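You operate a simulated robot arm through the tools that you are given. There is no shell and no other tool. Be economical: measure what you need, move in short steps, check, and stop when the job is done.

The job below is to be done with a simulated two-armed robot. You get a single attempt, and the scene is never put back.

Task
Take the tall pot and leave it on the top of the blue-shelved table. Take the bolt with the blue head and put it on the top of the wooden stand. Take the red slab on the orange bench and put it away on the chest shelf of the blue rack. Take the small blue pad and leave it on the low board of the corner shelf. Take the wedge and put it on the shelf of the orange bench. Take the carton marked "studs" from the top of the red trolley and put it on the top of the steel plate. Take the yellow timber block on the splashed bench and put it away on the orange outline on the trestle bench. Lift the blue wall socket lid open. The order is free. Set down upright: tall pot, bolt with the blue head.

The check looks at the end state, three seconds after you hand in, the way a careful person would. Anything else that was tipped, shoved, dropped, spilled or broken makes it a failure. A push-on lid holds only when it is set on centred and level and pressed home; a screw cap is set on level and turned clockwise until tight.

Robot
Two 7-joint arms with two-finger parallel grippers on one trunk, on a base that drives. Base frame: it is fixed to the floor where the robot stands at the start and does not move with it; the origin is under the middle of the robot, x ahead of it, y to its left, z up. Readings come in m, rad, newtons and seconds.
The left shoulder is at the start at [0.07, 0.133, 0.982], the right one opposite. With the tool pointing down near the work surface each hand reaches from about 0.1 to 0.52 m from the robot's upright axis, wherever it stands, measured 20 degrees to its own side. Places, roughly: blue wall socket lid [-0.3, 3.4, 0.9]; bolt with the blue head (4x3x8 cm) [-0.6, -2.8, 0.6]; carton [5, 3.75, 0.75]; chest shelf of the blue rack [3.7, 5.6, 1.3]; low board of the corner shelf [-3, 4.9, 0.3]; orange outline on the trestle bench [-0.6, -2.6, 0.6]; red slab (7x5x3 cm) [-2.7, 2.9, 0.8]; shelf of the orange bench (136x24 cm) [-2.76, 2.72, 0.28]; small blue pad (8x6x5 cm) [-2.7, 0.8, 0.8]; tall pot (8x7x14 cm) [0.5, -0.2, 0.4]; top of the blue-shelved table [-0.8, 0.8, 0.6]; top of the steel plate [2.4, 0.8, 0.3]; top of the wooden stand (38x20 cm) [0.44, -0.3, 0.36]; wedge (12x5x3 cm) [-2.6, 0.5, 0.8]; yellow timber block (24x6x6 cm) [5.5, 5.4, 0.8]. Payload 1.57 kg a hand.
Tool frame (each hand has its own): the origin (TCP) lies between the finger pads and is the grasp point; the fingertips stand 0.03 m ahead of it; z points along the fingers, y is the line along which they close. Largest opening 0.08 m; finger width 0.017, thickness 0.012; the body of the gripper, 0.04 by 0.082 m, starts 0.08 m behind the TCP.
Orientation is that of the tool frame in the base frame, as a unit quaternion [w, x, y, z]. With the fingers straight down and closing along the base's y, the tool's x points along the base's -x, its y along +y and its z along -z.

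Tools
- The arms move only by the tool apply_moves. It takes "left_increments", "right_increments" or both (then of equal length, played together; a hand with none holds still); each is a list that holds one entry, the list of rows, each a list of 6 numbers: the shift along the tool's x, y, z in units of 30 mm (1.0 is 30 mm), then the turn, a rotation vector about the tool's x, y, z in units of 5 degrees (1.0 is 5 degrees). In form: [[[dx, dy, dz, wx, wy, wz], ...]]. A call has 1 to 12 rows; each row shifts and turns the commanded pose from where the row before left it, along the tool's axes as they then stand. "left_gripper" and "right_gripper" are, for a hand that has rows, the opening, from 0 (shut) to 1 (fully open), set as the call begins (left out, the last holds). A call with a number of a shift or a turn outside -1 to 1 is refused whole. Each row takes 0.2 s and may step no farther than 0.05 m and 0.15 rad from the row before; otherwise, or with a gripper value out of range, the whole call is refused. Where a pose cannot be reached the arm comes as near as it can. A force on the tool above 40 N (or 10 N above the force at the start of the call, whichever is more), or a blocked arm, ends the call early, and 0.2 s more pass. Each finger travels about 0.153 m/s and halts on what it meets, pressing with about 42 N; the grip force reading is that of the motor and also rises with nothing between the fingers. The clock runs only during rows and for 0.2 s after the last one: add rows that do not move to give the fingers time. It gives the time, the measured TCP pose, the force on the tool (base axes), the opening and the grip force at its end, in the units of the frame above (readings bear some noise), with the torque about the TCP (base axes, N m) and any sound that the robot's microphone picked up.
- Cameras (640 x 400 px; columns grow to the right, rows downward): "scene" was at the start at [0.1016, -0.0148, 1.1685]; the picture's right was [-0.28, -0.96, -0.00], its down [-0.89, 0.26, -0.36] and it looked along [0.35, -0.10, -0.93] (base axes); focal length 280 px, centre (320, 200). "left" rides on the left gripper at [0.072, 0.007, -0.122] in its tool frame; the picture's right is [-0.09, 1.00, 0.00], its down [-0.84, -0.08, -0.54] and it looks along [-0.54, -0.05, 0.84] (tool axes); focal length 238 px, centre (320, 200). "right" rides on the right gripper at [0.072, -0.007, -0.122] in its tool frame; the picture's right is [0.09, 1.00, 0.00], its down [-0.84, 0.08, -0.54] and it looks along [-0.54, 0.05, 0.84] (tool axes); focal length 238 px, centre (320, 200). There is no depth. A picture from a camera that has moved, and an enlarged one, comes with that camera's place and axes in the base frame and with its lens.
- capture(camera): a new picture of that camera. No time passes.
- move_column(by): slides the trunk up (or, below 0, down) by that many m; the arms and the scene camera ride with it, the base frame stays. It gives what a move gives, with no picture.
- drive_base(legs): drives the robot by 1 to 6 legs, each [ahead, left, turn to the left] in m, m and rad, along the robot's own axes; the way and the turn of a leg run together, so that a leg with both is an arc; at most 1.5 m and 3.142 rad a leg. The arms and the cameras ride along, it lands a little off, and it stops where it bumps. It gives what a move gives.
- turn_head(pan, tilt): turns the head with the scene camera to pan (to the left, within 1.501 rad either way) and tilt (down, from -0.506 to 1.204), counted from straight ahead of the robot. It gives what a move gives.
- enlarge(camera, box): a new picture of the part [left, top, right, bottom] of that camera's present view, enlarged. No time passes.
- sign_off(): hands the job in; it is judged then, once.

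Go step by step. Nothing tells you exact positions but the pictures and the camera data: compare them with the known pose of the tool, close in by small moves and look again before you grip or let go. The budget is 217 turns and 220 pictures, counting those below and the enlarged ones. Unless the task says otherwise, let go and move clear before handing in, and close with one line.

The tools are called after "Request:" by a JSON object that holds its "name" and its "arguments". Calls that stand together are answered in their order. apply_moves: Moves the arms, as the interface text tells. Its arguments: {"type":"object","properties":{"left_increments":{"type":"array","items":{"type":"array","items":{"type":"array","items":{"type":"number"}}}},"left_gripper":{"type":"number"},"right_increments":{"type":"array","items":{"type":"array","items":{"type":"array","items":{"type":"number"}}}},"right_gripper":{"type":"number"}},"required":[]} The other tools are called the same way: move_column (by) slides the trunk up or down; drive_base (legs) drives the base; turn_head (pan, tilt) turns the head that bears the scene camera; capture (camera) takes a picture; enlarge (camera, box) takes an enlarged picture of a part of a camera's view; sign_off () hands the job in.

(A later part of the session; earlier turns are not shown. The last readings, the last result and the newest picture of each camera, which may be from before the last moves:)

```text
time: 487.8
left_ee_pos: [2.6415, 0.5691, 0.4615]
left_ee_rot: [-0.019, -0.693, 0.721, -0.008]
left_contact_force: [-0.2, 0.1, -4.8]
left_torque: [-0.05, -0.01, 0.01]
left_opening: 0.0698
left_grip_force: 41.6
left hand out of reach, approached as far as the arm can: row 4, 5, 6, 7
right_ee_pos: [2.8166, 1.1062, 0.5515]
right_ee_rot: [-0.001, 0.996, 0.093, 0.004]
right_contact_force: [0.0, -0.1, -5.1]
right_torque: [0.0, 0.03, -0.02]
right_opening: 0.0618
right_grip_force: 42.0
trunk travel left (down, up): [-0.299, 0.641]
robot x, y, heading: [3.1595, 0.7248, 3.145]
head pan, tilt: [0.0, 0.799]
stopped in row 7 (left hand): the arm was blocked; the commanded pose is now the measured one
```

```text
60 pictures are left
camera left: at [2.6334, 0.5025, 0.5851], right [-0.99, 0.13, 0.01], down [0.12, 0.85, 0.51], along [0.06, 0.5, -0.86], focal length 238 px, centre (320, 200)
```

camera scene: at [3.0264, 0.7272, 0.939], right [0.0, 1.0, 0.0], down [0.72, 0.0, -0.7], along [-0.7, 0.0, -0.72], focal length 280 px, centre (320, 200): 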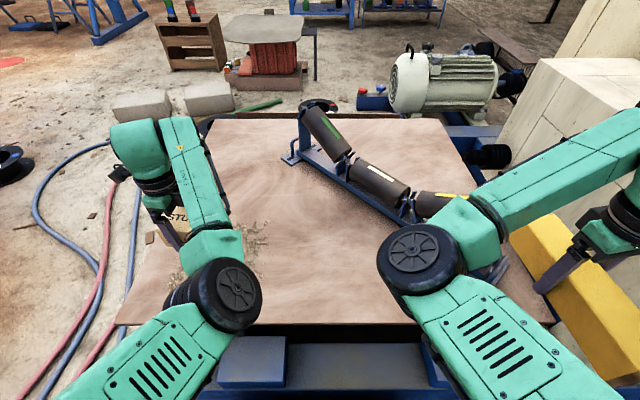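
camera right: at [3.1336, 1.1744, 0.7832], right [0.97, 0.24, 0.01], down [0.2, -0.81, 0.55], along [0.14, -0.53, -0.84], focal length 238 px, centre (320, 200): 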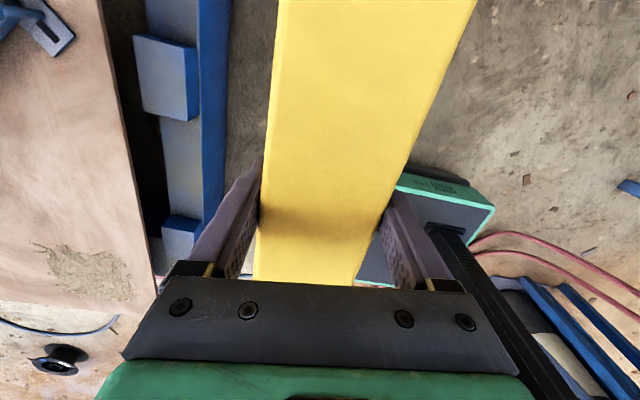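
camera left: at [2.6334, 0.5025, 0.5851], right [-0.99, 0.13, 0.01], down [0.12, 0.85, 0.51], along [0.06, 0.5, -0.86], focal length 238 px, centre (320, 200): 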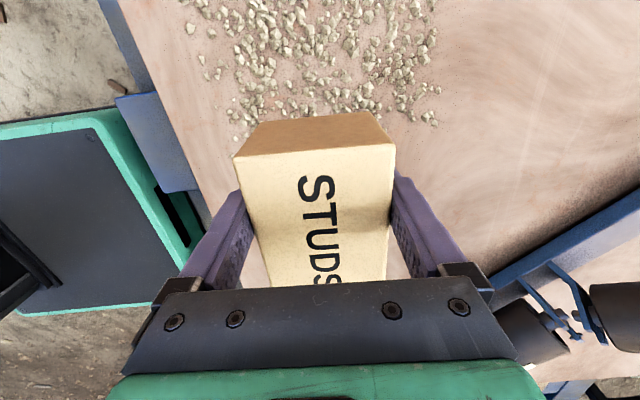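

Still 4 cm over the chips. I rotate the base slightly clockwise (0.12 rad) to swing the carton north.

Request:
{"name": "drive_base", "arguments": {"legs": [[0, 0, -0.12]]}}

Request:
{"name": "capture", "arguments": {"camera": "left"}}

Request:
{"name": "turn_head", "arguments": {"pan": -0.5, "tilt": 0.7}}

Request:
{"name": "capture", "arguments": {"camera": "scene"}}

```text
time: 488.8
left_ee_pos: [2.629, 0.6114, 0.4586]
left_ee_rot: [-0.021, -0.663, 0.748, -0.009]
left_contact_force: [0.3, -0.1, -5.4]
left_torque: [-0.07, 0.0, 0.02]
left_opening: 0.0697
left_grip_force: 41.5
right_ee_pos: [2.8486, 1.1325, 0.5497]
right_ee_rot: [0.0, 0.999, 0.052, 0.003]
right_contact_force: [-0.8, -2.9, -3.8]
right_torque: [0.26, 0.03, -0.2]
right_opening: 0.062
right_grip_force: 41.8
trunk travel left (down, up): [-0.299, 0.641]
robot x, y, heading: [3.1598, 0.7253, 3.049]
head pan, tilt: [0.0, 0.799]
stopped in leg 1: the robot was blocked; the commanded pose is now the measured one
```

```text
59 pictures are left
camera left: at [2.6163, 0.5462, 0.5849], right [-0.98, 0.21, 0.01], down [0.19, 0.84, 0.5], along [0.1, 0.5, -0.86], focal length 238 px, centre (320, 200)
```

left: 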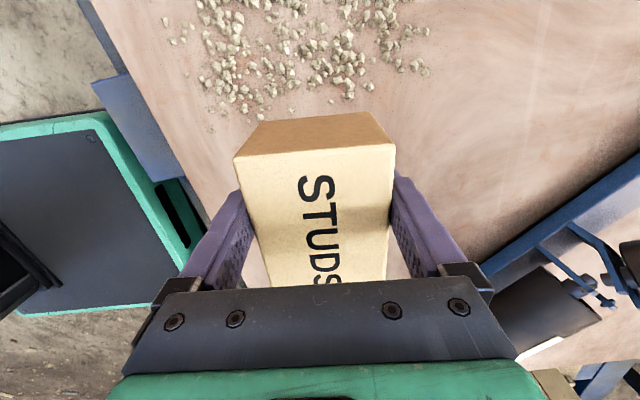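

```text
time: 489.7
left_ee_pos: [2.6294, 0.6126, 0.4588]
left_ee_rot: [-0.02, -0.662, 0.749, -0.007]
left_contact_force: [0.8, -0.4, -4.9]
left_torque: [-0.06, 0.04, -0.02]
left_opening: 0.0699
left_grip_force: 42.2
right_ee_pos: [2.851, 1.1318, 0.5509]
right_ee_rot: [0.0, 0.999, 0.051, 0.003]
right_contact_force: [-0.3, -1.0, -4.2]
right_torque: [0.23, 0.05, -0.11]
right_opening: 0.0617
right_grip_force: 41.8
trunk travel left (down, up): [-0.299, 0.641]
robot x, y, heading: [3.1605, 0.727, 3.056]
head pan, tilt: [-0.499, 0.7]
```

```text
58 pictures are left
camera scene: at [3.0363, 0.7781, 0.9472], right [0.55, 0.83, 0.0], down [0.54, -0.36, -0.76], along [-0.64, 0.42, -0.65], focal length 280 px, centre (320, 200)
```

scene: 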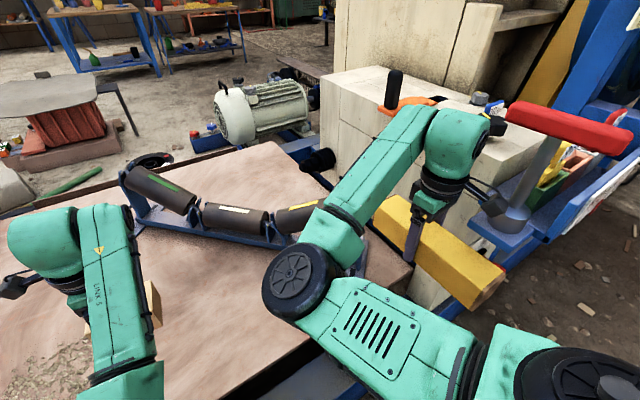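

I relieve the light contact a touch and lower the carton with the arm only.

Request:
{"name": "drive_base", "arguments": {"legs": [[0, 0, 0.015]]}}

Request:
{"name": "apply_moves", "arguments": {"left_increments": [[[-0.3, 0, 0.6, 0, 0, 0], [-0.2, 0, 0.6, 0, 0, 0], [0, 0, 0.6, 0, 0, 0], [0, 0, 0.6, 0, 0, 0], [0, 0, 0, 0, 0, 0]]]}}

Request:
{"name": "capture", "arguments": {"camera": "left"}}

```text
time: 490.4
left_ee_pos: [2.6317, 0.6062, 0.4602]
left_ee_rot: [-0.021, -0.668, 0.744, -0.009]
left_contact_force: [0.9, 0.2, -4.8]
left_torque: [-0.04, 0.01, 0.03]
left_opening: 0.0699
left_grip_force: 41.9
right_ee_pos: [2.8448, 1.1279, 0.5508]
right_ee_rot: [0.0, 0.998, 0.059, 0.003]
right_contact_force: [0.8, 0.1, -4.5]
right_torque: [-0.02, 0.04, 0.03]
right_opening: 0.0615
right_grip_force: 42.1
trunk travel left (down, up): [-0.299, 0.641]
robot x, y, heading: [3.1608, 0.7275, 3.068]
head pan, tilt: [-0.499, 0.7]
```

```text
time: 491.6
left_ee_pos: [2.6322, 0.616, 0.3861]
left_ee_rot: [-0.021, -0.668, 0.744, -0.008]
left_contact_force: [-0.4, 0.3, -4.1]
left_torque: [-0.07, 0.01, 0.03]
left_opening: 0.0698
left_grip_force: 41.4
right_ee_pos: [2.8449, 1.1277, 0.5503]
right_ee_rot: [0.001, 0.998, 0.06, 0.003]
right_contact_force: [0.4, -0.2, -4.2]
right_torque: [0.0, 0.06, 0.02]
right_opening: 0.0618
right_grip_force: 41.9
trunk travel left (down, up): [-0.299, 0.641]
robot x, y, heading: [3.1621, 0.7313, 3.068]
head pan, tilt: [-0.499, 0.7]
```

```text
57 pictures are left
camera left: at [2.6187, 0.5512, 0.5108], right [-0.98, 0.2, 0.01], down [0.18, 0.84, 0.51], along [0.09, 0.5, -0.86], focal length 238 px, centre (320, 200)
```

left: 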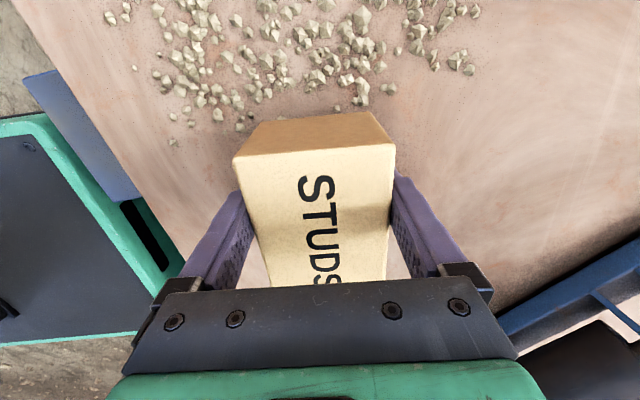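

The chips are now just at the carton's edge. I lower the rest until contact.

Request:
{"name": "apply_moves", "arguments": {"left_increments": [[[-0.3, 0, 0.3, 0, 0, 0], [-0.2, 0, 0.3, 0, 0, 0], [0, 0, 0.25, 0, 0, 0], [0, 0, 0.2, 0, 0, 0], [0, 0, 0.15, 0, 0, 0], [0, 0, 0.1, 0, 0, 0], [0, 0, 0, 0, 0, 0]]]}}

Request:
{"name": "capture", "arguments": {"camera": "left"}}

```text
time: 493.2
left_ee_pos: [2.6318, 0.6304, 0.3513]
left_ee_rot: [-0.025, -0.669, 0.743, -0.005]
left_contact_force: [-0.3, -4.1, 22.2]
left_torque: [1.41, -1.09, -0.08]
left_opening: 0.0701
left_grip_force: 42.2
right_ee_pos: [2.8459, 1.1281, 0.5525]
right_ee_rot: [0.0, 0.998, 0.06, 0.002]
right_contact_force: [-0.2, -0.5, -4.2]
right_torque: [-0.02, 0.05, 0.03]
right_opening: 0.0616
right_grip_force: 41.9
trunk travel left (down, up): [-0.299, 0.641]
robot x, y, heading: [3.1637, 0.7283, 3.071]
head pan, tilt: [-0.499, 0.7]
```

```text
56 pictures are left
camera left: at [2.6209, 0.5642, 0.4772], right [-0.98, 0.2, 0.02], down [0.18, 0.84, 0.5], along [0.08, 0.5, -0.86], focal length 238 px, centre (320, 200)
```

left: 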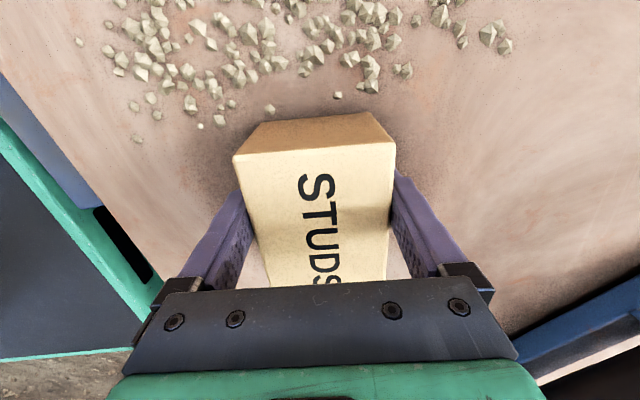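

Contact, and the carton is clear of the chips. I release, rise, and back out.

Request:
{"name": "apply_moves", "arguments": {"left_increments": [[[0, 0, 0, 0, 0, 0], [0, 0, 0, 0, 0, 0], [0, 0, 0, 0, 0, 0]]], "left_gripper": 1.0}}

Request:
{"name": "apply_moves", "arguments": {"left_increments": [[[0, 0, -0.5, 0, 0, 0], [0, 0, -0.8, 0, 0, 0], [0, 0, -0.8, 0, 0, 0], [0, 0, -0.8, 0, 0, 0], [0, 0, -0.8, 0, 0, 0]]]}}

Request:
{"name": "drive_base", "arguments": {"legs": [[-0.45, 0, 0]]}}

Request:
{"name": "move_column", "arguments": {"by": 0.35}}

Request:
{"name": "turn_head", "arguments": {"pan": -0.15, "tilt": 0.65}}

Request:
{"name": "capture", "arguments": {"camera": "scene"}}

```text
time: 494.0
left_ee_pos: [2.632, 0.6317, 0.3505]
left_ee_rot: [-0.023, -0.668, 0.744, -0.007]
left_contact_force: [-8.8, -2.0, 19.3]
left_torque: [-0.02, -0.6, -0.05]
left_opening: 0.0725
left_grip_force: 0.0
right_ee_pos: [2.8454, 1.1301, 0.5514]
right_ee_rot: [0.001, 0.998, 0.059, 0.002]
right_contact_force: [-0.4, -0.2, -3.8]
right_torque: [-0.01, 0.03, 0.0]
right_opening: 0.0615
right_grip_force: 42.1
trunk travel left (down, up): [-0.299, 0.641]
robot x, y, heading: [3.154, 0.7253, 3.071]
head pan, tilt: [-0.499, 0.7]
```

```text
time: 495.2
left_ee_pos: [2.6327, 0.6217, 0.4586]
left_ee_rot: [-0.028, -0.674, 0.738, -0.017]
left_contact_force: [1.0, -0.9, 0.8]
left_torque: [0.03, 0.03, -0.01]
left_opening: 0.0801
left_grip_force: 0.0
right_ee_pos: [2.8445, 1.1286, 0.5511]
right_ee_rot: [0.0, 0.998, 0.059, 0.003]
right_contact_force: [0.1, -1.2, -4.0]
right_torque: [0.0, 0.04, 0.0]
right_opening: 0.0614
right_grip_force: 42.1
trunk travel left (down, up): [-0.299, 0.641]
robot x, y, heading: [3.1582, 0.7273, 3.07]
head pan, tilt: [-0.499, 0.7]
```

```text
time: 496.3
left_ee_pos: [2.6823, 0.6135, 0.4614]
left_ee_rot: [-0.03, -0.677, 0.735, -0.017]
left_contact_force: [0.8, -0.1, 0.4]
left_torque: [0.0, -0.01, -0.01]
left_opening: 0.0804
left_grip_force: 0.1
right_ee_pos: [2.8859, 1.1233, 0.5506]
right_ee_rot: [-0.003, 0.997, 0.075, -0.003]
right_contact_force: [-3.3, 0.6, -4.2]
right_torque: [-0.04, -0.24, 0.06]
right_opening: 0.0615
right_grip_force: 42.0
trunk travel left (down, up): [-0.299, 0.641]
robot x, y, heading: [3.2077, 0.72, 3.068]
head pan, tilt: [-0.499, 0.7]
stopped in leg 1: the force on the tool passed its limit at 90 N (the readings are from after the stop); the commanded pose is now the measured one
```

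```text
time: 497.4
left_ee_pos: [2.6812, 0.6133, 0.5222]
left_ee_rot: [-0.032, -0.677, 0.735, -0.017]
left_contact_force: [-0.2, -0.5, 0.5]
left_torque: [0.0, 0.03, -0.05]
left_opening: 0.0799
left_grip_force: 0.1
right_ee_pos: [2.8872, 1.121, 0.6046]
right_ee_rot: [0.005, 0.997, 0.077, -0.001]
right_contact_force: [-1.6, 5.1, -19.0]
right_torque: [-0.43, 0.29, 0.16]
right_opening: 0.0597
right_grip_force: 42.0
trunk travel left (down, up): [-0.36, 0.58]
robot x, y, heading: [3.2143, 0.7222, 3.071]
head pan, tilt: [-0.499, 0.7]
stopped: the force on the tool passed its limit at 67 N (the readings are from after the stop); the commanded pose is now the measured one
```

```text
time: 498.2
left_ee_pos: [2.681, 0.6148, 0.5211]
left_ee_rot: [-0.032, -0.677, 0.735, -0.018]
left_contact_force: [0.3, -0.7, 0.1]
left_torque: [0.02, -0.01, -0.01]
left_opening: 0.0799
left_grip_force: 0.0
right_ee_pos: [2.8864, 1.1219, 0.6051]
right_ee_rot: [0.006, 0.997, 0.074, 0.0]
right_contact_force: [-0.4, 0.2, -25.9]
right_torque: [-0.5, 0.42, 0.04]
right_opening: 0.06
right_grip_force: 42.2
trunk travel left (down, up): [-0.36, 0.58]
robot x, y, heading: [3.2098, 0.7215, 3.072]
head pan, tilt: [-0.15, 0.649]
```

```text
55 pictures are left
camera scene: at [3.0722, 0.7484, 1.0118], right [0.22, 0.98, 0.0], down [0.59, -0.14, -0.79], along [-0.78, 0.17, -0.61], focal length 280 px, centre (320, 200)
```

scene: 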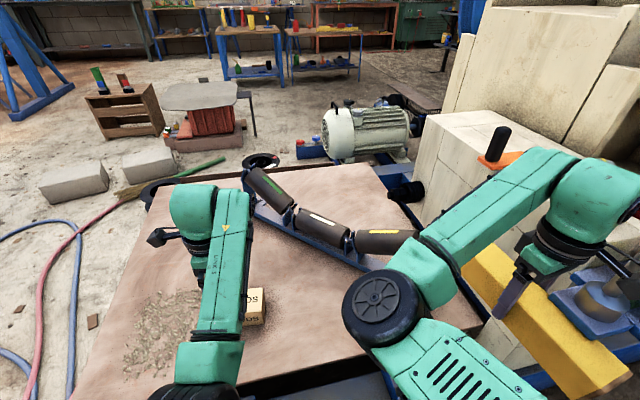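

The right hand/timber is caught on something (90 N back, 67 N up). I stop and look closely at the right side.

Request:
{"name": "turn_head", "arguments": {"pan": -0.85, "tilt": 0.75}}

Request:
{"name": "capture", "arguments": {"camera": "scene"}}

Request:
{"name": "capture", "arguments": {"camera": "right"}}

```text
time: 499.3
left_ee_pos: [2.6801, 0.6156, 0.5211]
left_ee_rot: [-0.031, -0.677, 0.735, -0.017]
left_contact_force: [0.7, 0.1, 0.2]
left_torque: [0.02, 0.02, 0.0]
left_opening: 0.0799
left_grip_force: 0.0
right_ee_pos: [2.8871, 1.1221, 0.6042]
right_ee_rot: [0.006, 0.997, 0.075, -0.001]
right_contact_force: [0.2, -2.2, -30.8]
right_torque: [-0.58, 0.53, -0.06]
right_opening: 0.0599
right_grip_force: 42.1
trunk travel left (down, up): [-0.36, 0.58]
robot x, y, heading: [3.2095, 0.7222, 3.073]
head pan, tilt: [-0.85, 0.75]
```

```text
54 pictures are left
camera scene: at [3.1065, 0.7953, 1.0032], right [0.8, 0.61, 0.0], down [0.42, -0.54, -0.73], along [-0.44, 0.58, -0.69], focal length 280 px, centre (320, 200)
```

scene: 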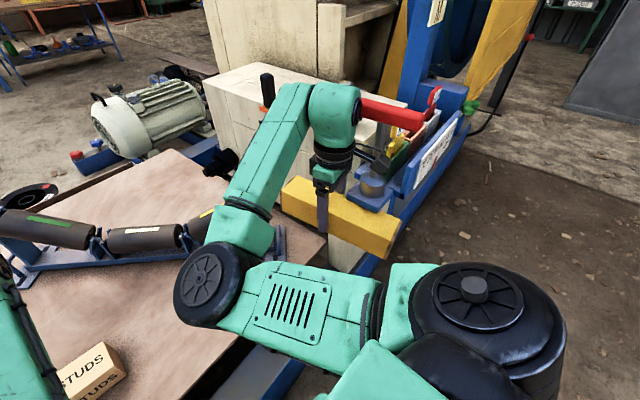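

```text
53 pictures are left
camera right: at [2.9571, 1.1421, 0.7272], right [0.24, -0.97, 0.01], down [-0.82, -0.19, 0.54], along [-0.53, -0.14, -0.84], focal length 238 px, centre (320, 200)
```

right: 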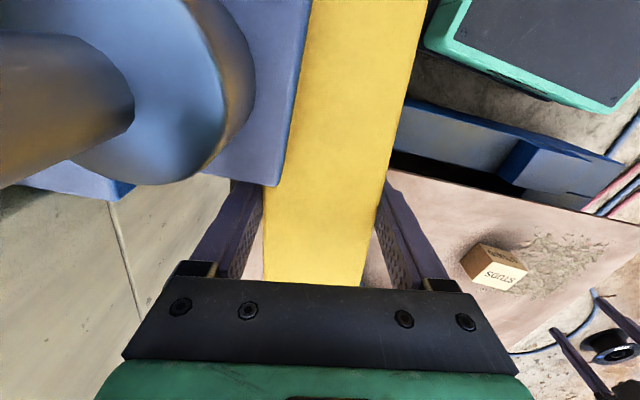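

The timber's edge is under the blue bracket plate of the red lever. I lower 3 cm to relieve, shift the base sideways away from it, then rise.

Request:
{"name": "move_column", "arguments": {"by": -0.035}}

Request:
{"name": "drive_base", "arguments": {"legs": [[0, 0.08, 0]]}}

Request:
{"name": "capture", "arguments": {"camera": "right"}}

```text
time: 500.1
left_ee_pos: [2.6811, 0.6134, 0.4874]
left_ee_rot: [-0.031, -0.676, 0.736, -0.015]
left_contact_force: [0.1, -0.5, -0.2]
left_torque: [-0.04, -0.01, -0.02]
left_opening: 0.0799
left_grip_force: 0.1
right_ee_pos: [2.8883, 1.1222, 0.5729]
right_ee_rot: [0.003, 0.997, 0.074, -0.002]
right_contact_force: [0.4, 0.0, -4.1]
right_torque: [-0.03, 0.06, 0.02]
right_opening: 0.0599
right_grip_force: 42.1
trunk travel left (down, up): [-0.325, 0.615]
robot x, y, heading: [3.2131, 0.7261, 3.075]
head pan, tilt: [-0.85, 0.75]
```

```text
time: 501.1
left_ee_pos: [2.6761, 0.5358, 0.4871]
left_ee_rot: [-0.031, -0.676, 0.736, -0.016]
left_contact_force: [-0.6, -0.2, 0.9]
left_torque: [0.02, -0.02, 0.01]
left_opening: 0.08
left_grip_force: 0.0
right_ee_pos: [2.8822, 1.0416, 0.5734]
right_ee_rot: [0.004, 0.997, 0.074, -0.001]
right_contact_force: [0.8, 0.2, -3.8]
right_torque: [0.02, 0.05, 0.01]
right_opening: 0.0596
right_grip_force: 41.9
trunk travel left (down, up): [-0.325, 0.615]
robot x, y, heading: [3.2083, 0.6402, 3.067]
head pan, tilt: [-0.85, 0.75]
```

```text
52 pictures are left
camera right: at [2.9535, 1.0609, 0.6947], right [0.24, -0.97, 0.01], down [-0.81, -0.2, 0.55], along [-0.53, -0.14, -0.84], focal length 238 px, centre (320, 200)
```

right: 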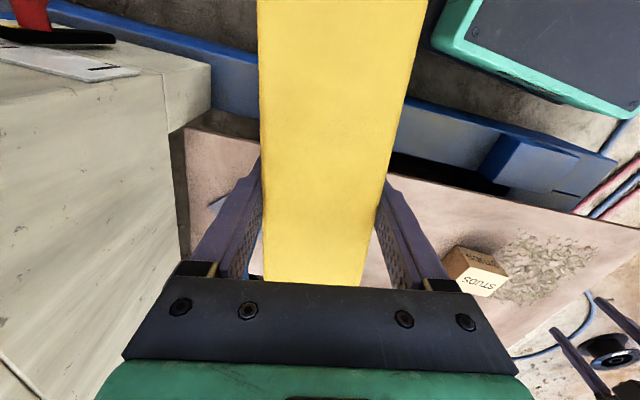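

Free now. I back out and raise, then check the lever and carton.

Request:
{"name": "drive_base", "arguments": {"legs": [[-0.45, 0, 0]]}}

Request:
{"name": "move_column", "arguments": {"by": 0.35}}

Request:
{"name": "turn_head", "arguments": {"pan": -0.25, "tilt": 0.55}}

Request:
{"name": "enlarge", "arguments": {"camera": "scene", "box": [120, 120, 480, 345]}}

```text
time: 503.9
left_ee_pos: [3.1259, 0.5024, 0.4876]
left_ee_rot: [-0.031, -0.677, 0.735, -0.015]
left_contact_force: [-0.6, -0.3, 0.3]
left_torque: [0.01, 0.01, 0.0]
left_opening: 0.0799
left_grip_force: 0.1
right_ee_pos: [3.3316, 1.0099, 0.5725]
right_ee_rot: [0.003, 0.997, 0.076, -0.002]
right_contact_force: [0.3, -0.2, -4.6]
right_torque: [-0.01, 0.08, 0.0]
right_opening: 0.0599
right_grip_force: 42.2
trunk travel left (down, up): [-0.325, 0.615]
robot x, y, heading: [3.6578, 0.6071, 3.071]
head pan, tilt: [-0.85, 0.75]
```

```text
time: 507.3
left_ee_pos: [3.1256, 0.5021, 0.8364]
left_ee_rot: [-0.032, -0.678, 0.734, -0.016]
left_contact_force: [-0.1, 0.8, 0.3]
left_torque: [0.01, -0.01, 0.02]
left_opening: 0.0801
left_grip_force: 0.1
right_ee_pos: [3.331, 1.0085, 0.9218]
right_ee_rot: [0.004, 0.997, 0.076, -0.002]
right_contact_force: [-0.4, 0.3, -3.5]
right_torque: [-0.01, 0.06, 0.03]
right_opening: 0.06
right_grip_force: 41.7
trunk travel left (down, up): [-0.675, 0.265]
robot x, y, heading: [3.6575, 0.61, 3.073]
head pan, tilt: [-0.85, 0.75]
```

```text
time: 508.3
left_ee_pos: [3.1256, 0.5022, 0.8365]
left_ee_rot: [-0.031, -0.678, 0.734, -0.016]
left_contact_force: [0.2, 0.4, 0.5]
left_torque: [0.0, 0.0, 0.0]
left_opening: 0.0801
left_grip_force: 0.0
right_ee_pos: [3.3307, 1.011, 0.9225]
right_ee_rot: [0.005, 0.997, 0.076, -0.002]
right_contact_force: [0.5, 0.1, -4.5]
right_torque: [-0.01, 0.04, 0.02]
right_opening: 0.0599
right_grip_force: 42.1
trunk travel left (down, up): [-0.675, 0.265]
robot x, y, heading: [3.6581, 0.6118, 3.074]
head pan, tilt: [-0.25, 0.55]
```

```text
1.78 times, centred on (300, 232) of scene
camera zoom: at [3.5173, 0.6439, 1.3361], right [0.31, 0.95, 0.0], down [0.5, -0.16, -0.85], along [-0.81, 0.27, -0.52], focal length 498 px, centre (356, 142)
```

zoom: 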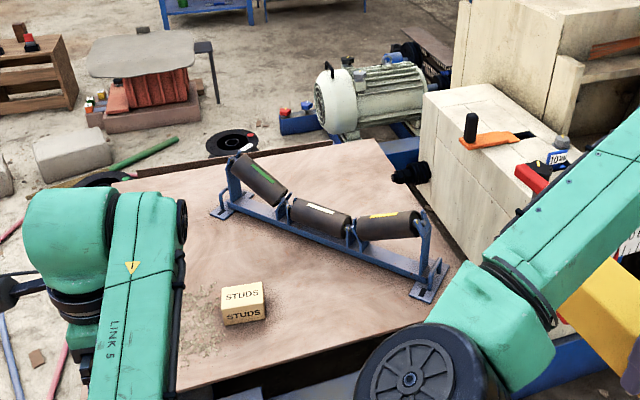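

The carton sits well on the plate. Now the long way round (avoiding the hoses) to the trestle bench: first leg set back east and north.

Request:
{"name": "drive_base", "arguments": {"legs": [[0, 0, 0.068], [-0.5, 0, 0], [0, -0.9, 0], [-0.6, -0.6, 0], [-0.65, -0.55, 0], [-0.75, 0, 0]]}}

Request:
{"name": "drive_base", "arguments": {"legs": [[0, -1.4, 0], [0, -0.4, 0], [1.4, 0, 0], [1.4, 0, 0], [0.9, 0.3, 0]]}}

Request:
{"name": "turn_head", "arguments": {"pan": 0.5, "tilt": 0.4}}

Request:
{"name": "capture", "arguments": {"camera": "scene"}}

```text
time: 511.6
left_ee_pos: [3.6042, 0.4265, 0.8815]
left_ee_rot: [0.116, 0.738, -0.664, -0.023]
left_contact_force: [0.2, 1.3, -1.6]
left_torque: [-0.07, -0.08, 0.07]
left_opening: 0.08
left_grip_force: 0.0
right_ee_pos: [3.7831, 1.0024, 0.9342]
right_ee_rot: [-0.006, 0.991, 0.132, -0.028]
right_contact_force: [-0.3, -0.2, -4.1]
right_torque: [-0.01, -0.07, -0.02]
right_opening: 0.0598
right_grip_force: 42.4
trunk travel left (down, up): [-0.675, 0.265]
robot x, y, heading: [4.105, 0.6412, -3.097]
head pan, tilt: [-0.25, 0.55]
stopped in leg 2: the robot was blocked; the commanded pose is now the measured one
```

```text
time: 512.4
left_ee_pos: [3.6074, 0.4274, 0.883]
left_ee_rot: [0.125, 0.734, -0.667, -0.021]
left_contact_force: [-0.6, 0.4, -0.3]
left_torque: [-0.03, 0.0, -0.01]
left_opening: 0.0799
left_grip_force: 0.2
right_ee_pos: [3.7906, 1.0076, 0.9363]
right_ee_rot: [-0.009, 0.991, 0.128, -0.034]
right_contact_force: [-0.3, 0.0, -3.7]
right_torque: [-0.01, 0.01, 0.0]
right_opening: 0.0598
right_grip_force: 41.4
trunk travel left (down, up): [-0.675, 0.265]
robot x, y, heading: [4.1019, 0.6378, -3.1]
head pan, tilt: [-0.25, 0.55]
stopped in leg 1: the robot was blocked; the commanded pose is now the measured one
```

```text
time: 513.5
left_ee_pos: [3.6078, 0.4304, 0.8832]
left_ee_rot: [0.123, 0.735, -0.667, -0.022]
left_contact_force: [-0.2, 0.7, 0.3]
left_torque: [0.0, 0.02, 0.01]
left_opening: 0.0801
left_grip_force: 0.1
right_ee_pos: [3.7915, 1.0075, 0.9365]
right_ee_rot: [-0.007, 0.991, 0.128, -0.035]
right_contact_force: [0.8, -0.5, -3.8]
right_torque: [-0.01, 0.07, 0.01]
right_opening: 0.0598
right_grip_force: 41.8
trunk travel left (down, up): [-0.675, 0.265]
robot x, y, heading: [4.1057, 0.6431, -3.104]
head pan, tilt: [0.499, 0.4]
```

```text
50 pictures are left
camera scene: at [3.9677, 0.5929, 1.3498], right [-0.51, 0.86, 0.0], down [0.34, 0.2, -0.92], along [-0.79, -0.47, -0.39], focal length 280 px, centre (320, 200)
```

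scene: 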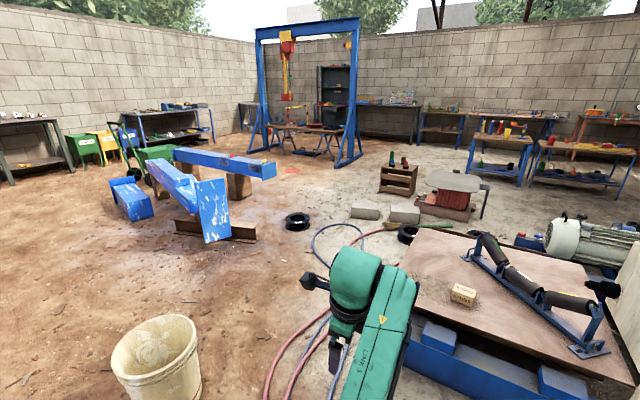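

My back met something. I move forward a bit and look to the side/back before choosing the route.

Request:
{"name": "drive_base", "arguments": {"legs": [[0.15, 0, -0.03]]}}

Request:
{"name": "turn_head", "arguments": {"pan": -1.5, "tilt": 0.6}}

Request:
{"name": "capture", "arguments": {"camera": "scene"}}

Request:
{"name": "turn_head", "arguments": {"pan": 1.5, "tilt": 0.6}}

Request:
{"name": "capture", "arguments": {"camera": "scene"}}

```text
time: 514.8
left_ee_pos: [3.453, 0.442, 0.8829]
left_ee_rot: [0.124, 0.723, -0.68, -0.023]
left_contact_force: [0.0, 0.3, 0.4]
left_torque: [0.02, 0.0, 0.04]
left_opening: 0.08
left_grip_force: 0.0
right_ee_pos: [3.6554, 1.0136, 0.9368]
right_ee_rot: [-0.01, 0.993, 0.112, -0.035]
right_contact_force: [0.3, 0.2, -4.3]
right_torque: [-0.01, 0.06, 0.0]
right_opening: 0.0597
right_grip_force: 41.9
trunk travel left (down, up): [-0.675, 0.265]
robot x, y, heading: [3.9503, 0.6355, -3.143]
head pan, tilt: [0.499, 0.4]
```

```text
time: 516.8
left_ee_pos: [3.4532, 0.4415, 0.8826]
left_ee_rot: [0.124, 0.723, -0.68, -0.024]
left_contact_force: [0.2, -0.6, -0.1]
left_torque: [0.02, 0.01, 0.0]
left_opening: 0.0801
left_grip_force: 0.1
right_ee_pos: [3.6554, 1.013, 0.9369]
right_ee_rot: [-0.01, 0.993, 0.112, -0.035]
right_contact_force: [0.6, 0.7, -4.0]
right_torque: [-0.02, 0.07, -0.03]
right_opening: 0.0597
right_grip_force: 41.5
trunk travel left (down, up): [-0.675, 0.265]
robot x, y, heading: [3.9505, 0.6345, -3.135]
head pan, tilt: [-1.499, 0.6]
```

```text
49 pictures are left
camera scene: at [3.8919, 0.7266, 1.3316], right [1.0, 0.08, 0.0], down [0.04, -0.56, -0.82], along [-0.06, 0.82, -0.57], focal length 280 px, centre (320, 200)
```

scene: 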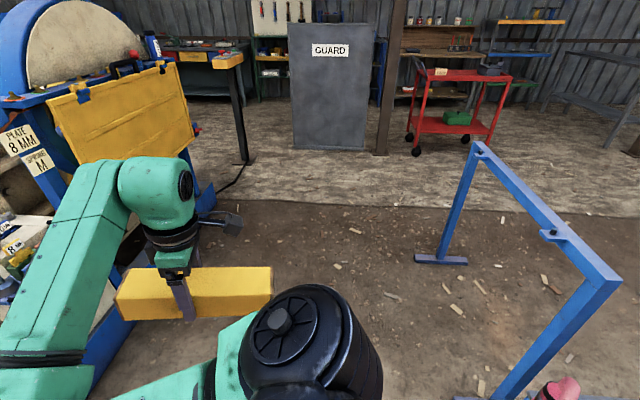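

```text
time: 519.4
left_ee_pos: [3.4526, 0.441, 0.8825]
left_ee_rot: [0.125, 0.723, -0.679, -0.024]
left_contact_force: [-0.8, -0.6, 0.2]
left_torque: [0.02, -0.03, 0.03]
left_opening: 0.0799
left_grip_force: 0.1
right_ee_pos: [3.6553, 1.0124, 0.9376]
right_ee_rot: [-0.009, 0.993, 0.112, -0.035]
right_contact_force: [0.2, 0.3, -5.2]
right_torque: [0.0, 0.03, 0.01]
right_opening: 0.0597
right_grip_force: 41.9
trunk travel left (down, up): [-0.675, 0.265]
robot x, y, heading: [3.9496, 0.6371, -3.134]
head pan, tilt: [1.499, 0.6]
```

```text
48 pictures are left
camera scene: at [3.8929, 0.5503, 1.3317], right [-1.0, 0.07, 0.0], down [0.04, 0.56, -0.83], along [-0.05, -0.82, -0.56], focal length 280 px, centre (320, 200)
```

scene: 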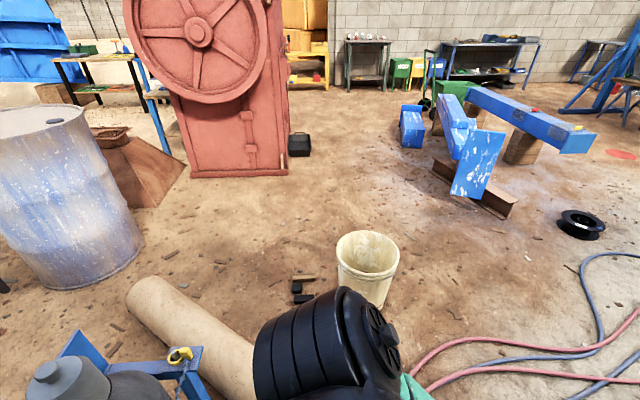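

Behind me are a blue stand and a gas bottle holder (still upright). I take the known path back: north at x≈3.95, then east and around the trolley.

Request:
{"name": "drive_base", "arguments": {"legs": [[0, -0.7, 0], [0, -1.35, 0], [-1.45, 0, 0], [-0.75, 0, 0]]}}

Request:
{"name": "drive_base", "arguments": {"legs": [[0, -1.4, 0], [0, -0.38, 0], [1.4, 0, 0], [1.4, 0, 0], [0.9, 0.3, 0]]}}

Request:
{"name": "drive_base", "arguments": {"legs": [[1.2, 0.85, 0], [1.1, 0.85, 0], [0, 0, 1.571], [1.3, 0, 0]]}}

```text
time: 539.9
left_ee_pos: [5.6223, 2.5411, 0.8834]
left_ee_rot: [0.125, 0.735, -0.666, -0.022]
left_contact_force: [0.3, 0.1, -0.2]
left_torque: [-0.01, -0.03, 0.01]
left_opening: 0.0801
left_grip_force: 0.1
right_ee_pos: [5.8042, 3.1198, 0.937]
right_ee_rot: [-0.008, 0.991, 0.131, -0.035]
right_contact_force: [-0.3, 0.1, -4.7]
right_torque: [-0.03, 0.07, 0.01]
right_opening: 0.0598
right_grip_force: 41.6
trunk travel left (down, up): [-0.675, 0.265]
robot x, y, heading: [6.1132, 2.7507, -3.102]
head pan, tilt: [1.499, 0.6]
```

```text
time: 566.6
left_ee_pos: [1.9327, 3.7542, 0.8838]
left_ee_rot: [0.125, 0.751, -0.648, -0.019]
left_contact_force: [0.4, 1.1, -0.2]
left_torque: [-0.01, 0.01, 0.0]
left_opening: 0.0801
left_grip_force: 0.0
right_ee_pos: [2.0859, 4.3403, 0.9375]
right_ee_rot: [-0.008, 0.988, 0.152, -0.035]
right_contact_force: [0.4, -0.7, -4.3]
right_torque: [-0.01, 0.08, -0.01]
right_opening: 0.0599
right_grip_force: 41.8
trunk travel left (down, up): [-0.675, 0.265]
robot x, y, heading: [2.4131, 3.992, -3.049]
head pan, tilt: [1.499, 0.6]
```

```text
time: 590.2
left_ee_pos: [0.5563, 0.3527, 0.8828]
left_ee_rot: [0.103, 0.99, 0.062, 0.076]
left_contact_force: [-1.9, 0.8, -0.2]
left_torque: [0.01, -0.01, 0.01]
left_opening: 0.0802
left_grip_force: 0.0
right_ee_pos: [-0.0285, 0.5198, 0.936]
right_ee_rot: [0.018, 0.598, 0.801, -0.03]
right_contact_force: [-0.4, -0.4, -4.3]
right_torque: [-0.04, -0.03, 0.01]
right_opening: 0.0597
right_grip_force: 42.4
trunk travel left (down, up): [-0.675, 0.265]
robot x, y, heading: [0.3275, 0.8397, -1.503]
head pan, tilt: [1.499, 0.6]
stopped in leg 4: the robot was blocked; the commanded pose is now the measured one
```

Blocked near the red cabinet/stool. I back off a little, shift west, and look.

Request:
{"name": "drive_base", "arguments": {"legs": [[-0.1, 0, -0.068], [0, -0.35, 0]]}}

Request:
{"name": "turn_head", "arguments": {"pan": 0.4, "tilt": 0.8}}

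Request:
{"name": "capture", "arguments": {"camera": "scene"}}

```text
time: 593.2
left_ee_pos: [0.1761, 0.4379, 0.8833]
left_ee_rot: [0.105, 0.991, 0.031, 0.072]
left_contact_force: [-0.3, -0.2, -0.4]
left_torque: [0.03, 0.0, 0.01]
left_opening: 0.0801
left_grip_force: 0.1
right_ee_pos: [-0.3977, 0.6422, 0.9383]
right_ee_rot: [0.017, 0.623, 0.781, -0.032]
right_contact_force: [0.5, 0.1, -4.6]
right_torque: [-0.07, 0.0, -0.01]
right_opening: 0.0598
right_grip_force: 41.9
trunk travel left (down, up): [-0.675, 0.265]
robot x, y, heading: [-0.0233, 0.9405, -1.564]
head pan, tilt: [1.499, 0.6]
```

```text
time: 594.6
left_ee_pos: [0.176, 0.4387, 0.8844]
left_ee_rot: [0.106, 0.991, 0.031, 0.072]
left_contact_force: [-0.5, 1.1, 0.1]
left_torque: [-0.02, -0.04, -0.02]
left_opening: 0.0801
left_grip_force: 0.0
right_ee_pos: [-0.3979, 0.6428, 0.9364]
right_ee_rot: [0.017, 0.624, 0.781, -0.032]
right_contact_force: [-0.7, -0.7, -4.7]
right_torque: [-0.07, -0.01, 0.01]
right_opening: 0.0597
right_grip_force: 41.9
trunk travel left (down, up): [-0.675, 0.265]
robot x, y, heading: [-0.0231, 0.9417, -1.567]
head pan, tilt: [0.4, 0.799]
```

```text
47 pictures are left
camera scene: at [0.0087, 0.8152, 1.3148], right [-0.92, -0.4, 0.0], down [-0.28, 0.66, -0.7], along [0.28, -0.64, -0.72], focal length 280 px, centre (320, 200)
```

scene: 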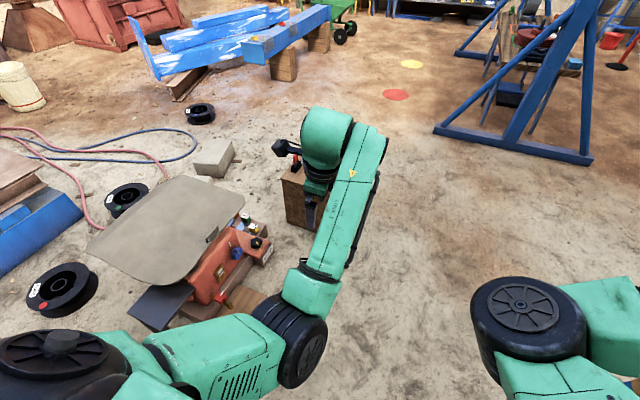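

The stool is where it was. I continue south past the wooden stand to the trestle bench's east side and face west.

Request:
{"name": "drive_base", "arguments": {"legs": [[1.4, -0.05, 0], [0.5, 0, 0], [0, 0.5, 0], [1.45, 0, 0], [0, 0, -1.571]]}}

Request:
{"name": "turn_head", "arguments": {"pan": 0.0, "tilt": 0.6}}

Request:
{"name": "capture", "arguments": {"camera": "scene"}}

```text
time: 617.2
left_ee_pos: [-0.123, -2.5849, 0.8816]
left_ee_rot: [0.126, 0.711, -0.692, -0.026]
left_contact_force: [-0.5, -0.2, 0.2]
left_torque: [0.0, -0.03, -0.01]
left_opening: 0.0802
left_grip_force: 0.0
right_ee_pos: [0.1006, -2.0186, 0.9365]
right_ee_rot: [-0.01, 0.995, 0.094, -0.035]
right_contact_force: [-0.1, -0.1, -4.1]
right_torque: [-0.03, 0.07, 0.02]
right_opening: 0.0599
right_grip_force: 41.8
trunk travel left (down, up): [-0.675, 0.265]
robot x, y, heading: [0.3806, -2.4051, 3.112]
head pan, tilt: [0.4, 0.799]
```

```text
time: 618.1
left_ee_pos: [-0.1244, -2.5856, 0.8844]
left_ee_rot: [0.125, 0.711, -0.692, -0.027]
left_contact_force: [0.3, -0.6, -0.3]
left_torque: [0.01, 0.0, -0.01]
left_opening: 0.0798
left_grip_force: 0.0
right_ee_pos: [0.1013, -2.0184, 0.9363]
right_ee_rot: [-0.011, 0.995, 0.094, -0.034]
right_contact_force: [-0.8, -0.9, -4.8]
right_torque: [0.01, 0.06, 0.01]
right_opening: 0.0599
right_grip_force: 42.1
trunk travel left (down, up): [-0.675, 0.265]
robot x, y, heading: [0.3826, -2.4038, 3.109]
head pan, tilt: [0.0, 0.6]
```

```text
46 pictures are left
camera scene: at [0.2422, -2.4007, 1.3316], right [0.03, 1.0, 0.0], down [0.57, -0.02, -0.82], along [-0.82, 0.02, -0.57], focal length 280 px, centre (320, 200)
```

scene: 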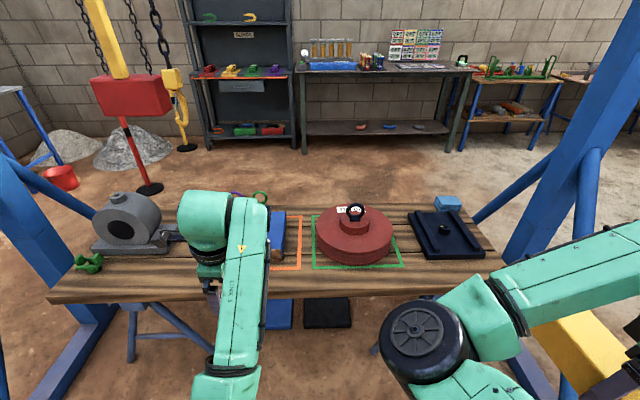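

I see the orange outline (≈30 cm long along x, right edge y≈-2.46), partly hidden by the left arm. I move the left arm outward for a clear view.

Request:
{"name": "apply_moves", "arguments": {"left_increments": [[[0.9, 0, -0.3, 0, 0, 0], [0.9, 0, -0.3, 0, 0, 0], [0.9, 0, -0.3, 0, 0, 0], [0.9, 0, -0.3, 0, 0, 0], [0.9, 0, -0.3, 0, 0, 0], [0.9, 0, -0.3, 0, 0, 0], [0.9, 0, -0.3, 0, 0, 0]]]}}

Request:
{"name": "enlarge", "arguments": {"camera": "scene", "box": [60, 170, 460, 340]}}

```text
time: 619.7
left_ee_pos: [-0.1004, -2.7644, 0.9692]
left_ee_rot: [0.125, 0.711, -0.692, -0.027]
left_contact_force: [0.9, -0.1, -0.6]
left_torque: [0.02, 0.03, -0.04]
left_opening: 0.0799
left_grip_force: 0.1
right_ee_pos: [0.0996, -2.02, 0.9368]
right_ee_rot: [-0.011, 0.995, 0.094, -0.035]
right_contact_force: [0.2, -0.1, -3.6]
right_torque: [0.0, 0.09, 0.01]
right_opening: 0.0599
right_grip_force: 42.1
trunk travel left (down, up): [-0.675, 0.265]
robot x, y, heading: [0.3849, -2.4059, 3.112]
head pan, tilt: [0.0, 0.6]
```

```text
1.60 times, centred on (260, 255) of scene
camera zoom: at [0.2422, -2.4014, 1.3316], right [0.03, 1.0, 0.0], down [0.57, -0.02, -0.82], along [-0.82, 0.03, -0.57], focal length 448 px, centre (416, 112)
```

zoom: 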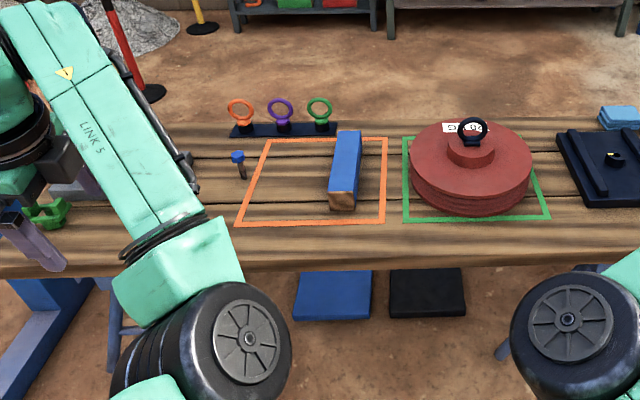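

The outline already holds a blue block on one side; free part is y -2.76..-2.58, x -0.72..-0.42. The bolt stands at ≈[-0.573, -2.795]. I extend and square up the right hand with the timber.

Request:
{"name": "apply_moves", "arguments": {"right_increments": [[[-0.83, 0.2, 0, 0, 0.1, 0.27], [-0.83, 0.2, 0, 0, 0.1, 0.27], [-0.83, 0.2, 0, 0, 0.1, 0.27], [-0.83, 0.2, 0, 0, 0.1, 0.27], [-0.83, 0.2, 0, 0, 0.1, 0.27], [-0.83, 0.2, 0, 0, 0.1, 0.27], [-0.83, 0.2, 0, 0, 0.1, 0.27], [-0.83, 0.2, 0, 0, 0.1, 0.27], [0, 0, 0, 0, 0, 0]]]}}

Request:
{"name": "drive_base", "arguments": {"legs": [[0, 0.5, 0.03]]}}

Request:
{"name": "capture", "arguments": {"camera": "scene"}}

```text
time: 621.7
left_ee_pos: [-0.1011, -2.763, 0.9687]
left_ee_rot: [0.126, 0.711, -0.692, -0.027]
left_contact_force: [-0.4, 0.3, -0.4]
left_torque: [0.05, -0.01, 0.01]
left_opening: 0.0801
left_grip_force: 0.1
right_ee_pos: [-0.1023, -2.0582, 0.9432]
right_ee_rot: [-0.01, 1.0, -0.001, -0.002]
right_contact_force: [0.1, 0.6, -4.3]
right_torque: [0.03, 0.12, -0.01]
right_opening: 0.0597
right_grip_force: 42.1
right hand out of reach, approached as far as the arm can: row 1, 2, 3
trunk travel left (down, up): [-0.675, 0.265]
robot x, y, heading: [0.38, -2.4069, 3.106]
head pan, tilt: [0.0, 0.6]
```

```text
time: 624.6
left_ee_pos: [-0.0944, -3.2894, 0.9686]
left_ee_rot: [0.126, 0.723, -0.679, -0.024]
left_contact_force: [0.6, -0.2, 0.6]
left_torque: [0.02, 0.01, 0.0]
left_opening: 0.0802
left_grip_force: 0.2
right_ee_pos: [-0.1213, -2.5846, 0.9428]
right_ee_rot: [-0.01, 1.0, 0.018, 0.0]
right_contact_force: [0.1, 0.3, -4.1]
right_torque: [0.0, 0.04, 0.01]
right_opening: 0.0598
right_grip_force: 42.4
trunk travel left (down, up): [-0.675, 0.265]
robot x, y, heading: [0.3809, -2.9178, -3.135]
head pan, tilt: [0.0, 0.6]
```

```text
44 pictures are left
camera scene: at [0.2355, -2.9147, 1.3316], right [-0.01, 1.0, 0.0], down [0.57, 0.0, -0.82], along [-0.82, -0.01, -0.57], focal length 280 px, centre (320, 200)
```

scene: 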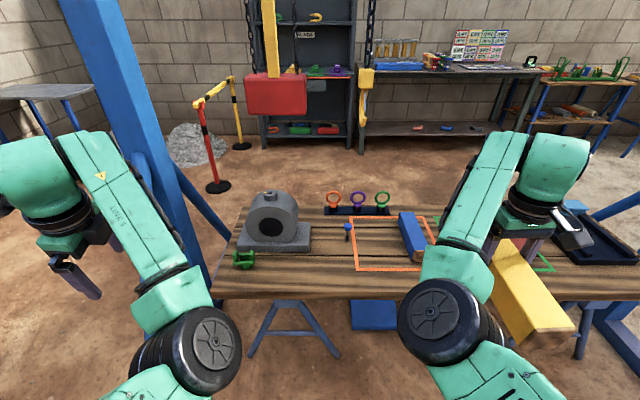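

I raise the left hand for clearance, then position the timber over the free part of the outline.

Request:
{"name": "apply_moves", "arguments": {"left_increments": [[[0, 0, -0.8, 0, 0, 0], [0, 0, -0.8, 0, 0, 0], [0, 0, -0.8, 0, 0, 0], [0, 0, -0.8, 0, 0, 0]]]}}

Request:
{"name": "drive_base", "arguments": {"legs": [[0, 0.085, -0.01], [0.44, 0, 0]]}}

Request:
{"name": "move_column", "arguments": {"by": -0.2}}

Request:
{"name": "capture", "arguments": {"camera": "right"}}

Request:
{"name": "turn_head", "arguments": {"pan": -0.35, "tilt": 0.8}}

Request:
{"name": "capture", "arguments": {"camera": "scene"}}

```text
time: 625.6
left_ee_pos: [-0.0745, -3.2757, 1.0635]
left_ee_rot: [0.126, 0.724, -0.678, -0.024]
left_contact_force: [1.1, 1.0, -0.5]
left_torque: [-0.03, 0.03, -0.02]
left_opening: 0.0801
left_grip_force: 0.1
right_ee_pos: [-0.1204, -2.5839, 0.9435]
right_ee_rot: [-0.01, 1.0, 0.018, -0.001]
right_contact_force: [0.1, 0.6, -5.0]
right_torque: [-0.01, 0.06, 0.03]
right_opening: 0.06
right_grip_force: 42.0
trunk travel left (down, up): [-0.675, 0.265]
robot x, y, heading: [0.38, -2.9171, -3.131]
head pan, tilt: [0.0, 0.6]
```

```text
time: 629.0
left_ee_pos: [-0.5117, -3.3539, 1.0629]
left_ee_rot: [0.126, 0.721, -0.681, -0.025]
left_contact_force: [0.5, 0.3, 0.0]
left_torque: [0.03, 0.0, 0.01]
left_opening: 0.0801
left_grip_force: 0.1
right_ee_pos: [-0.5518, -2.662, 0.9436]
right_ee_rot: [-0.01, 1.0, 0.013, 0.0]
right_contact_force: [-0.5, -0.1, -4.1]
right_torque: [0.02, 0.08, 0.01]
right_opening: 0.0597
right_grip_force: 42.2
trunk travel left (down, up): [-0.675, 0.265]
robot x, y, heading: [-0.057, -2.9979, 3.14]
head pan, tilt: [0.0, 0.6]
```

```text
time: 631.1
left_ee_pos: [-0.5109, -3.3536, 0.8623]
left_ee_rot: [0.126, 0.72, -0.682, -0.024]
left_contact_force: [0.2, -0.1, 0.4]
left_torque: [0.0, -0.01, 0.05]
left_opening: 0.08
left_grip_force: 0.1
right_ee_pos: [-0.5523, -2.6616, 0.7427]
right_ee_rot: [-0.011, 1.0, 0.013, -0.001]
right_contact_force: [-0.2, -0.2, -4.5]
right_torque: [0.03, 0.07, -0.04]
right_opening: 0.0598
right_grip_force: 42.0
trunk travel left (down, up): [-0.475, 0.465]
robot x, y, heading: [-0.0509, -2.9971, 3.139]
head pan, tilt: [0.0, 0.6]
```

```text
43 pictures are left
camera right: at [-0.4797, -2.6556, 0.8652], right [0.12, -0.99, -0.02], down [-0.83, -0.11, 0.54], along [-0.54, -0.05, -0.84], focal length 238 px, centre (320, 200)
```

right: 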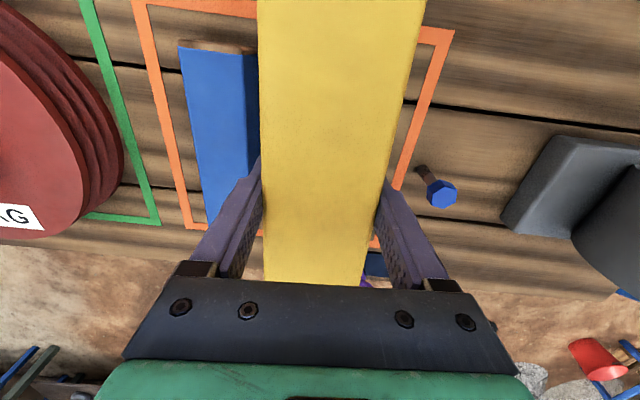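

```text
time: 632.0
left_ee_pos: [-0.5129, -3.3525, 0.8633]
left_ee_rot: [0.125, 0.721, -0.682, -0.024]
left_contact_force: [0.2, 0.0, 0.6]
left_torque: [-0.01, -0.02, -0.04]
left_opening: 0.08
left_grip_force: 0.1
right_ee_pos: [-0.5511, -2.6622, 0.7436]
right_ee_rot: [-0.01, 1.0, 0.013, 0.0]
right_contact_force: [0.7, -0.2, -4.3]
right_torque: [0.0, 0.04, 0.0]
right_opening: 0.0599
right_grip_force: 41.7
trunk travel left (down, up): [-0.475, 0.465]
robot x, y, heading: [-0.0567, -2.9947, 3.137]
head pan, tilt: [-0.351, 0.799]
```

```text
42 pictures are left
camera scene: at [-0.1853, -2.9677, 1.1147], right [0.35, 0.94, 0.0], down [0.67, -0.25, -0.7], along [-0.65, 0.24, -0.72], focal length 280 px, centre (320, 200)
```

scene: 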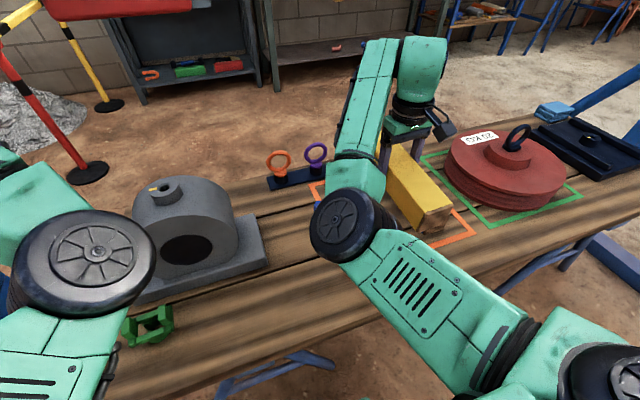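

The outline spans about x -0.73..-0.45, y -2.77..-2.46 with the blue block at y -2.60..-2.54. I fine-shift the timber (3 cm forward, 1.5 cm south) and lower.

Request:
{"name": "apply_moves", "arguments": {"right_increments": [[[-0.5, 0.25, 0, 0, 0, 0], [-0.5, 0.25, 0, 0, 0, 0], [0, 0, 0, 0, 0, 0]]]}}

Request:
{"name": "move_column", "arguments": {"by": -0.09}}

Request:
{"name": "capture", "arguments": {"camera": "right"}}

```text
time: 632.8
left_ee_pos: [-0.511, -3.3541, 0.8632]
left_ee_rot: [0.125, 0.72, -0.682, -0.025]
left_contact_force: [-0.4, 0.2, 0.3]
left_torque: [0.01, -0.05, 0.0]
left_opening: 0.0799
left_grip_force: 0.1
right_ee_pos: [-0.5798, -2.6773, 0.7434]
right_ee_rot: [-0.01, 1.0, 0.013, 0.0]
right_contact_force: [-0.2, 1.0, -5.3]
right_torque: [0.0, 0.08, 0.02]
right_opening: 0.0601
right_grip_force: 42.4
trunk travel left (down, up): [-0.475, 0.465]
robot x, y, heading: [-0.0578, -2.9946, 3.14]
head pan, tilt: [-0.351, 0.799]
```

```text
time: 634.0
left_ee_pos: [-0.5117, -3.3535, 0.7732]
left_ee_rot: [0.125, 0.72, -0.682, -0.025]
left_contact_force: [0.5, 0.3, 0.8]
left_torque: [0.01, -0.01, 0.01]
left_opening: 0.0801
left_grip_force: 0.1
right_ee_pos: [-0.5803, -2.6773, 0.6528]
right_ee_rot: [-0.011, 1.0, 0.013, 0.0]
right_contact_force: [-0.1, 0.5, -3.6]
right_torque: [0.0, 0.06, 0.01]
right_opening: 0.0596
right_grip_force: 42.1
trunk travel left (down, up): [-0.385, 0.555]
robot x, y, heading: [-0.0599, -2.9954, 3.138]
head pan, tilt: [-0.351, 0.799]
```

```text
41 pictures are left
camera right: at [-0.5089, -2.6707, 0.7751], right [0.12, -0.99, -0.02], down [-0.83, -0.11, 0.54], along [-0.54, -0.05, -0.84], focal length 238 px, centre (320, 200)
```

right: 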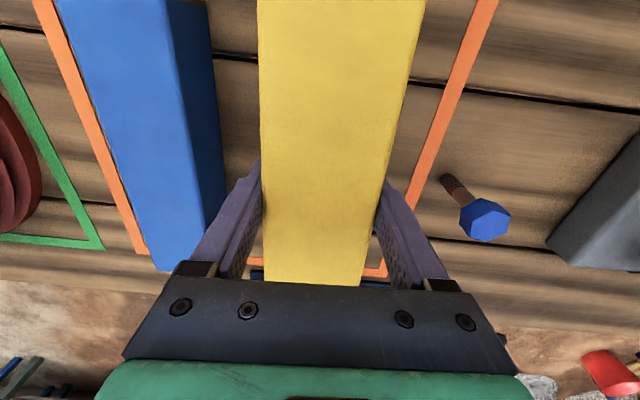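

Good position. I lower the last centimetres to contact.

Request:
{"name": "move_column", "arguments": {"by": -0.025}}

Request:
{"name": "apply_moves", "arguments": {"right_increments": [[[0, 0, 0.15, 0, 0, 0], [0, 0, 0.15, 0, 0, 0], [0, 0, 0.15, 0, 0, 0], [0, 0, 0.1, 0, 0, 0], [0, 0, 0, 0, 0, 0]]]}}

```text
time: 634.7
left_ee_pos: [-0.5129, -3.3534, 0.7479]
left_ee_rot: [0.126, 0.72, -0.682, -0.025]
left_contact_force: [-0.4, 0.2, -0.2]
left_torque: [0.0, -0.02, 0.01]
left_opening: 0.08
left_grip_force: 0.0
right_ee_pos: [-0.581, -2.6773, 0.6274]
right_ee_rot: [-0.01, 1.0, 0.014, 0.0]
right_contact_force: [0.6, 0.0, -5.0]
right_torque: [0.02, 0.07, 0.01]
right_opening: 0.0599
right_grip_force: 42.3
trunk travel left (down, up): [-0.36, 0.58]
robot x, y, heading: [-0.0599, -2.9983, 3.138]
head pan, tilt: [-0.351, 0.799]
```

```text
time: 635.9
left_ee_pos: [-0.5109, -3.3533, 0.7485]
left_ee_rot: [0.126, 0.72, -0.682, -0.024]
left_contact_force: [-0.6, -0.6, 0.1]
left_torque: [-0.01, 0.02, 0.0]
left_opening: 0.0801
left_grip_force: 0.0
right_ee_pos: [-0.58, -2.6765, 0.611]
right_ee_rot: [-0.011, 1.0, 0.013, -0.001]
right_contact_force: [0.6, -0.3, -3.6]
right_torque: [-0.01, 0.07, 0.01]
right_opening: 0.0597
right_grip_force: 42.0
trunk travel left (down, up): [-0.36, 0.58]
robot x, y, heading: [-0.0564, -2.9975, 3.14]
head pan, tilt: [-0.351, 0.799]
```

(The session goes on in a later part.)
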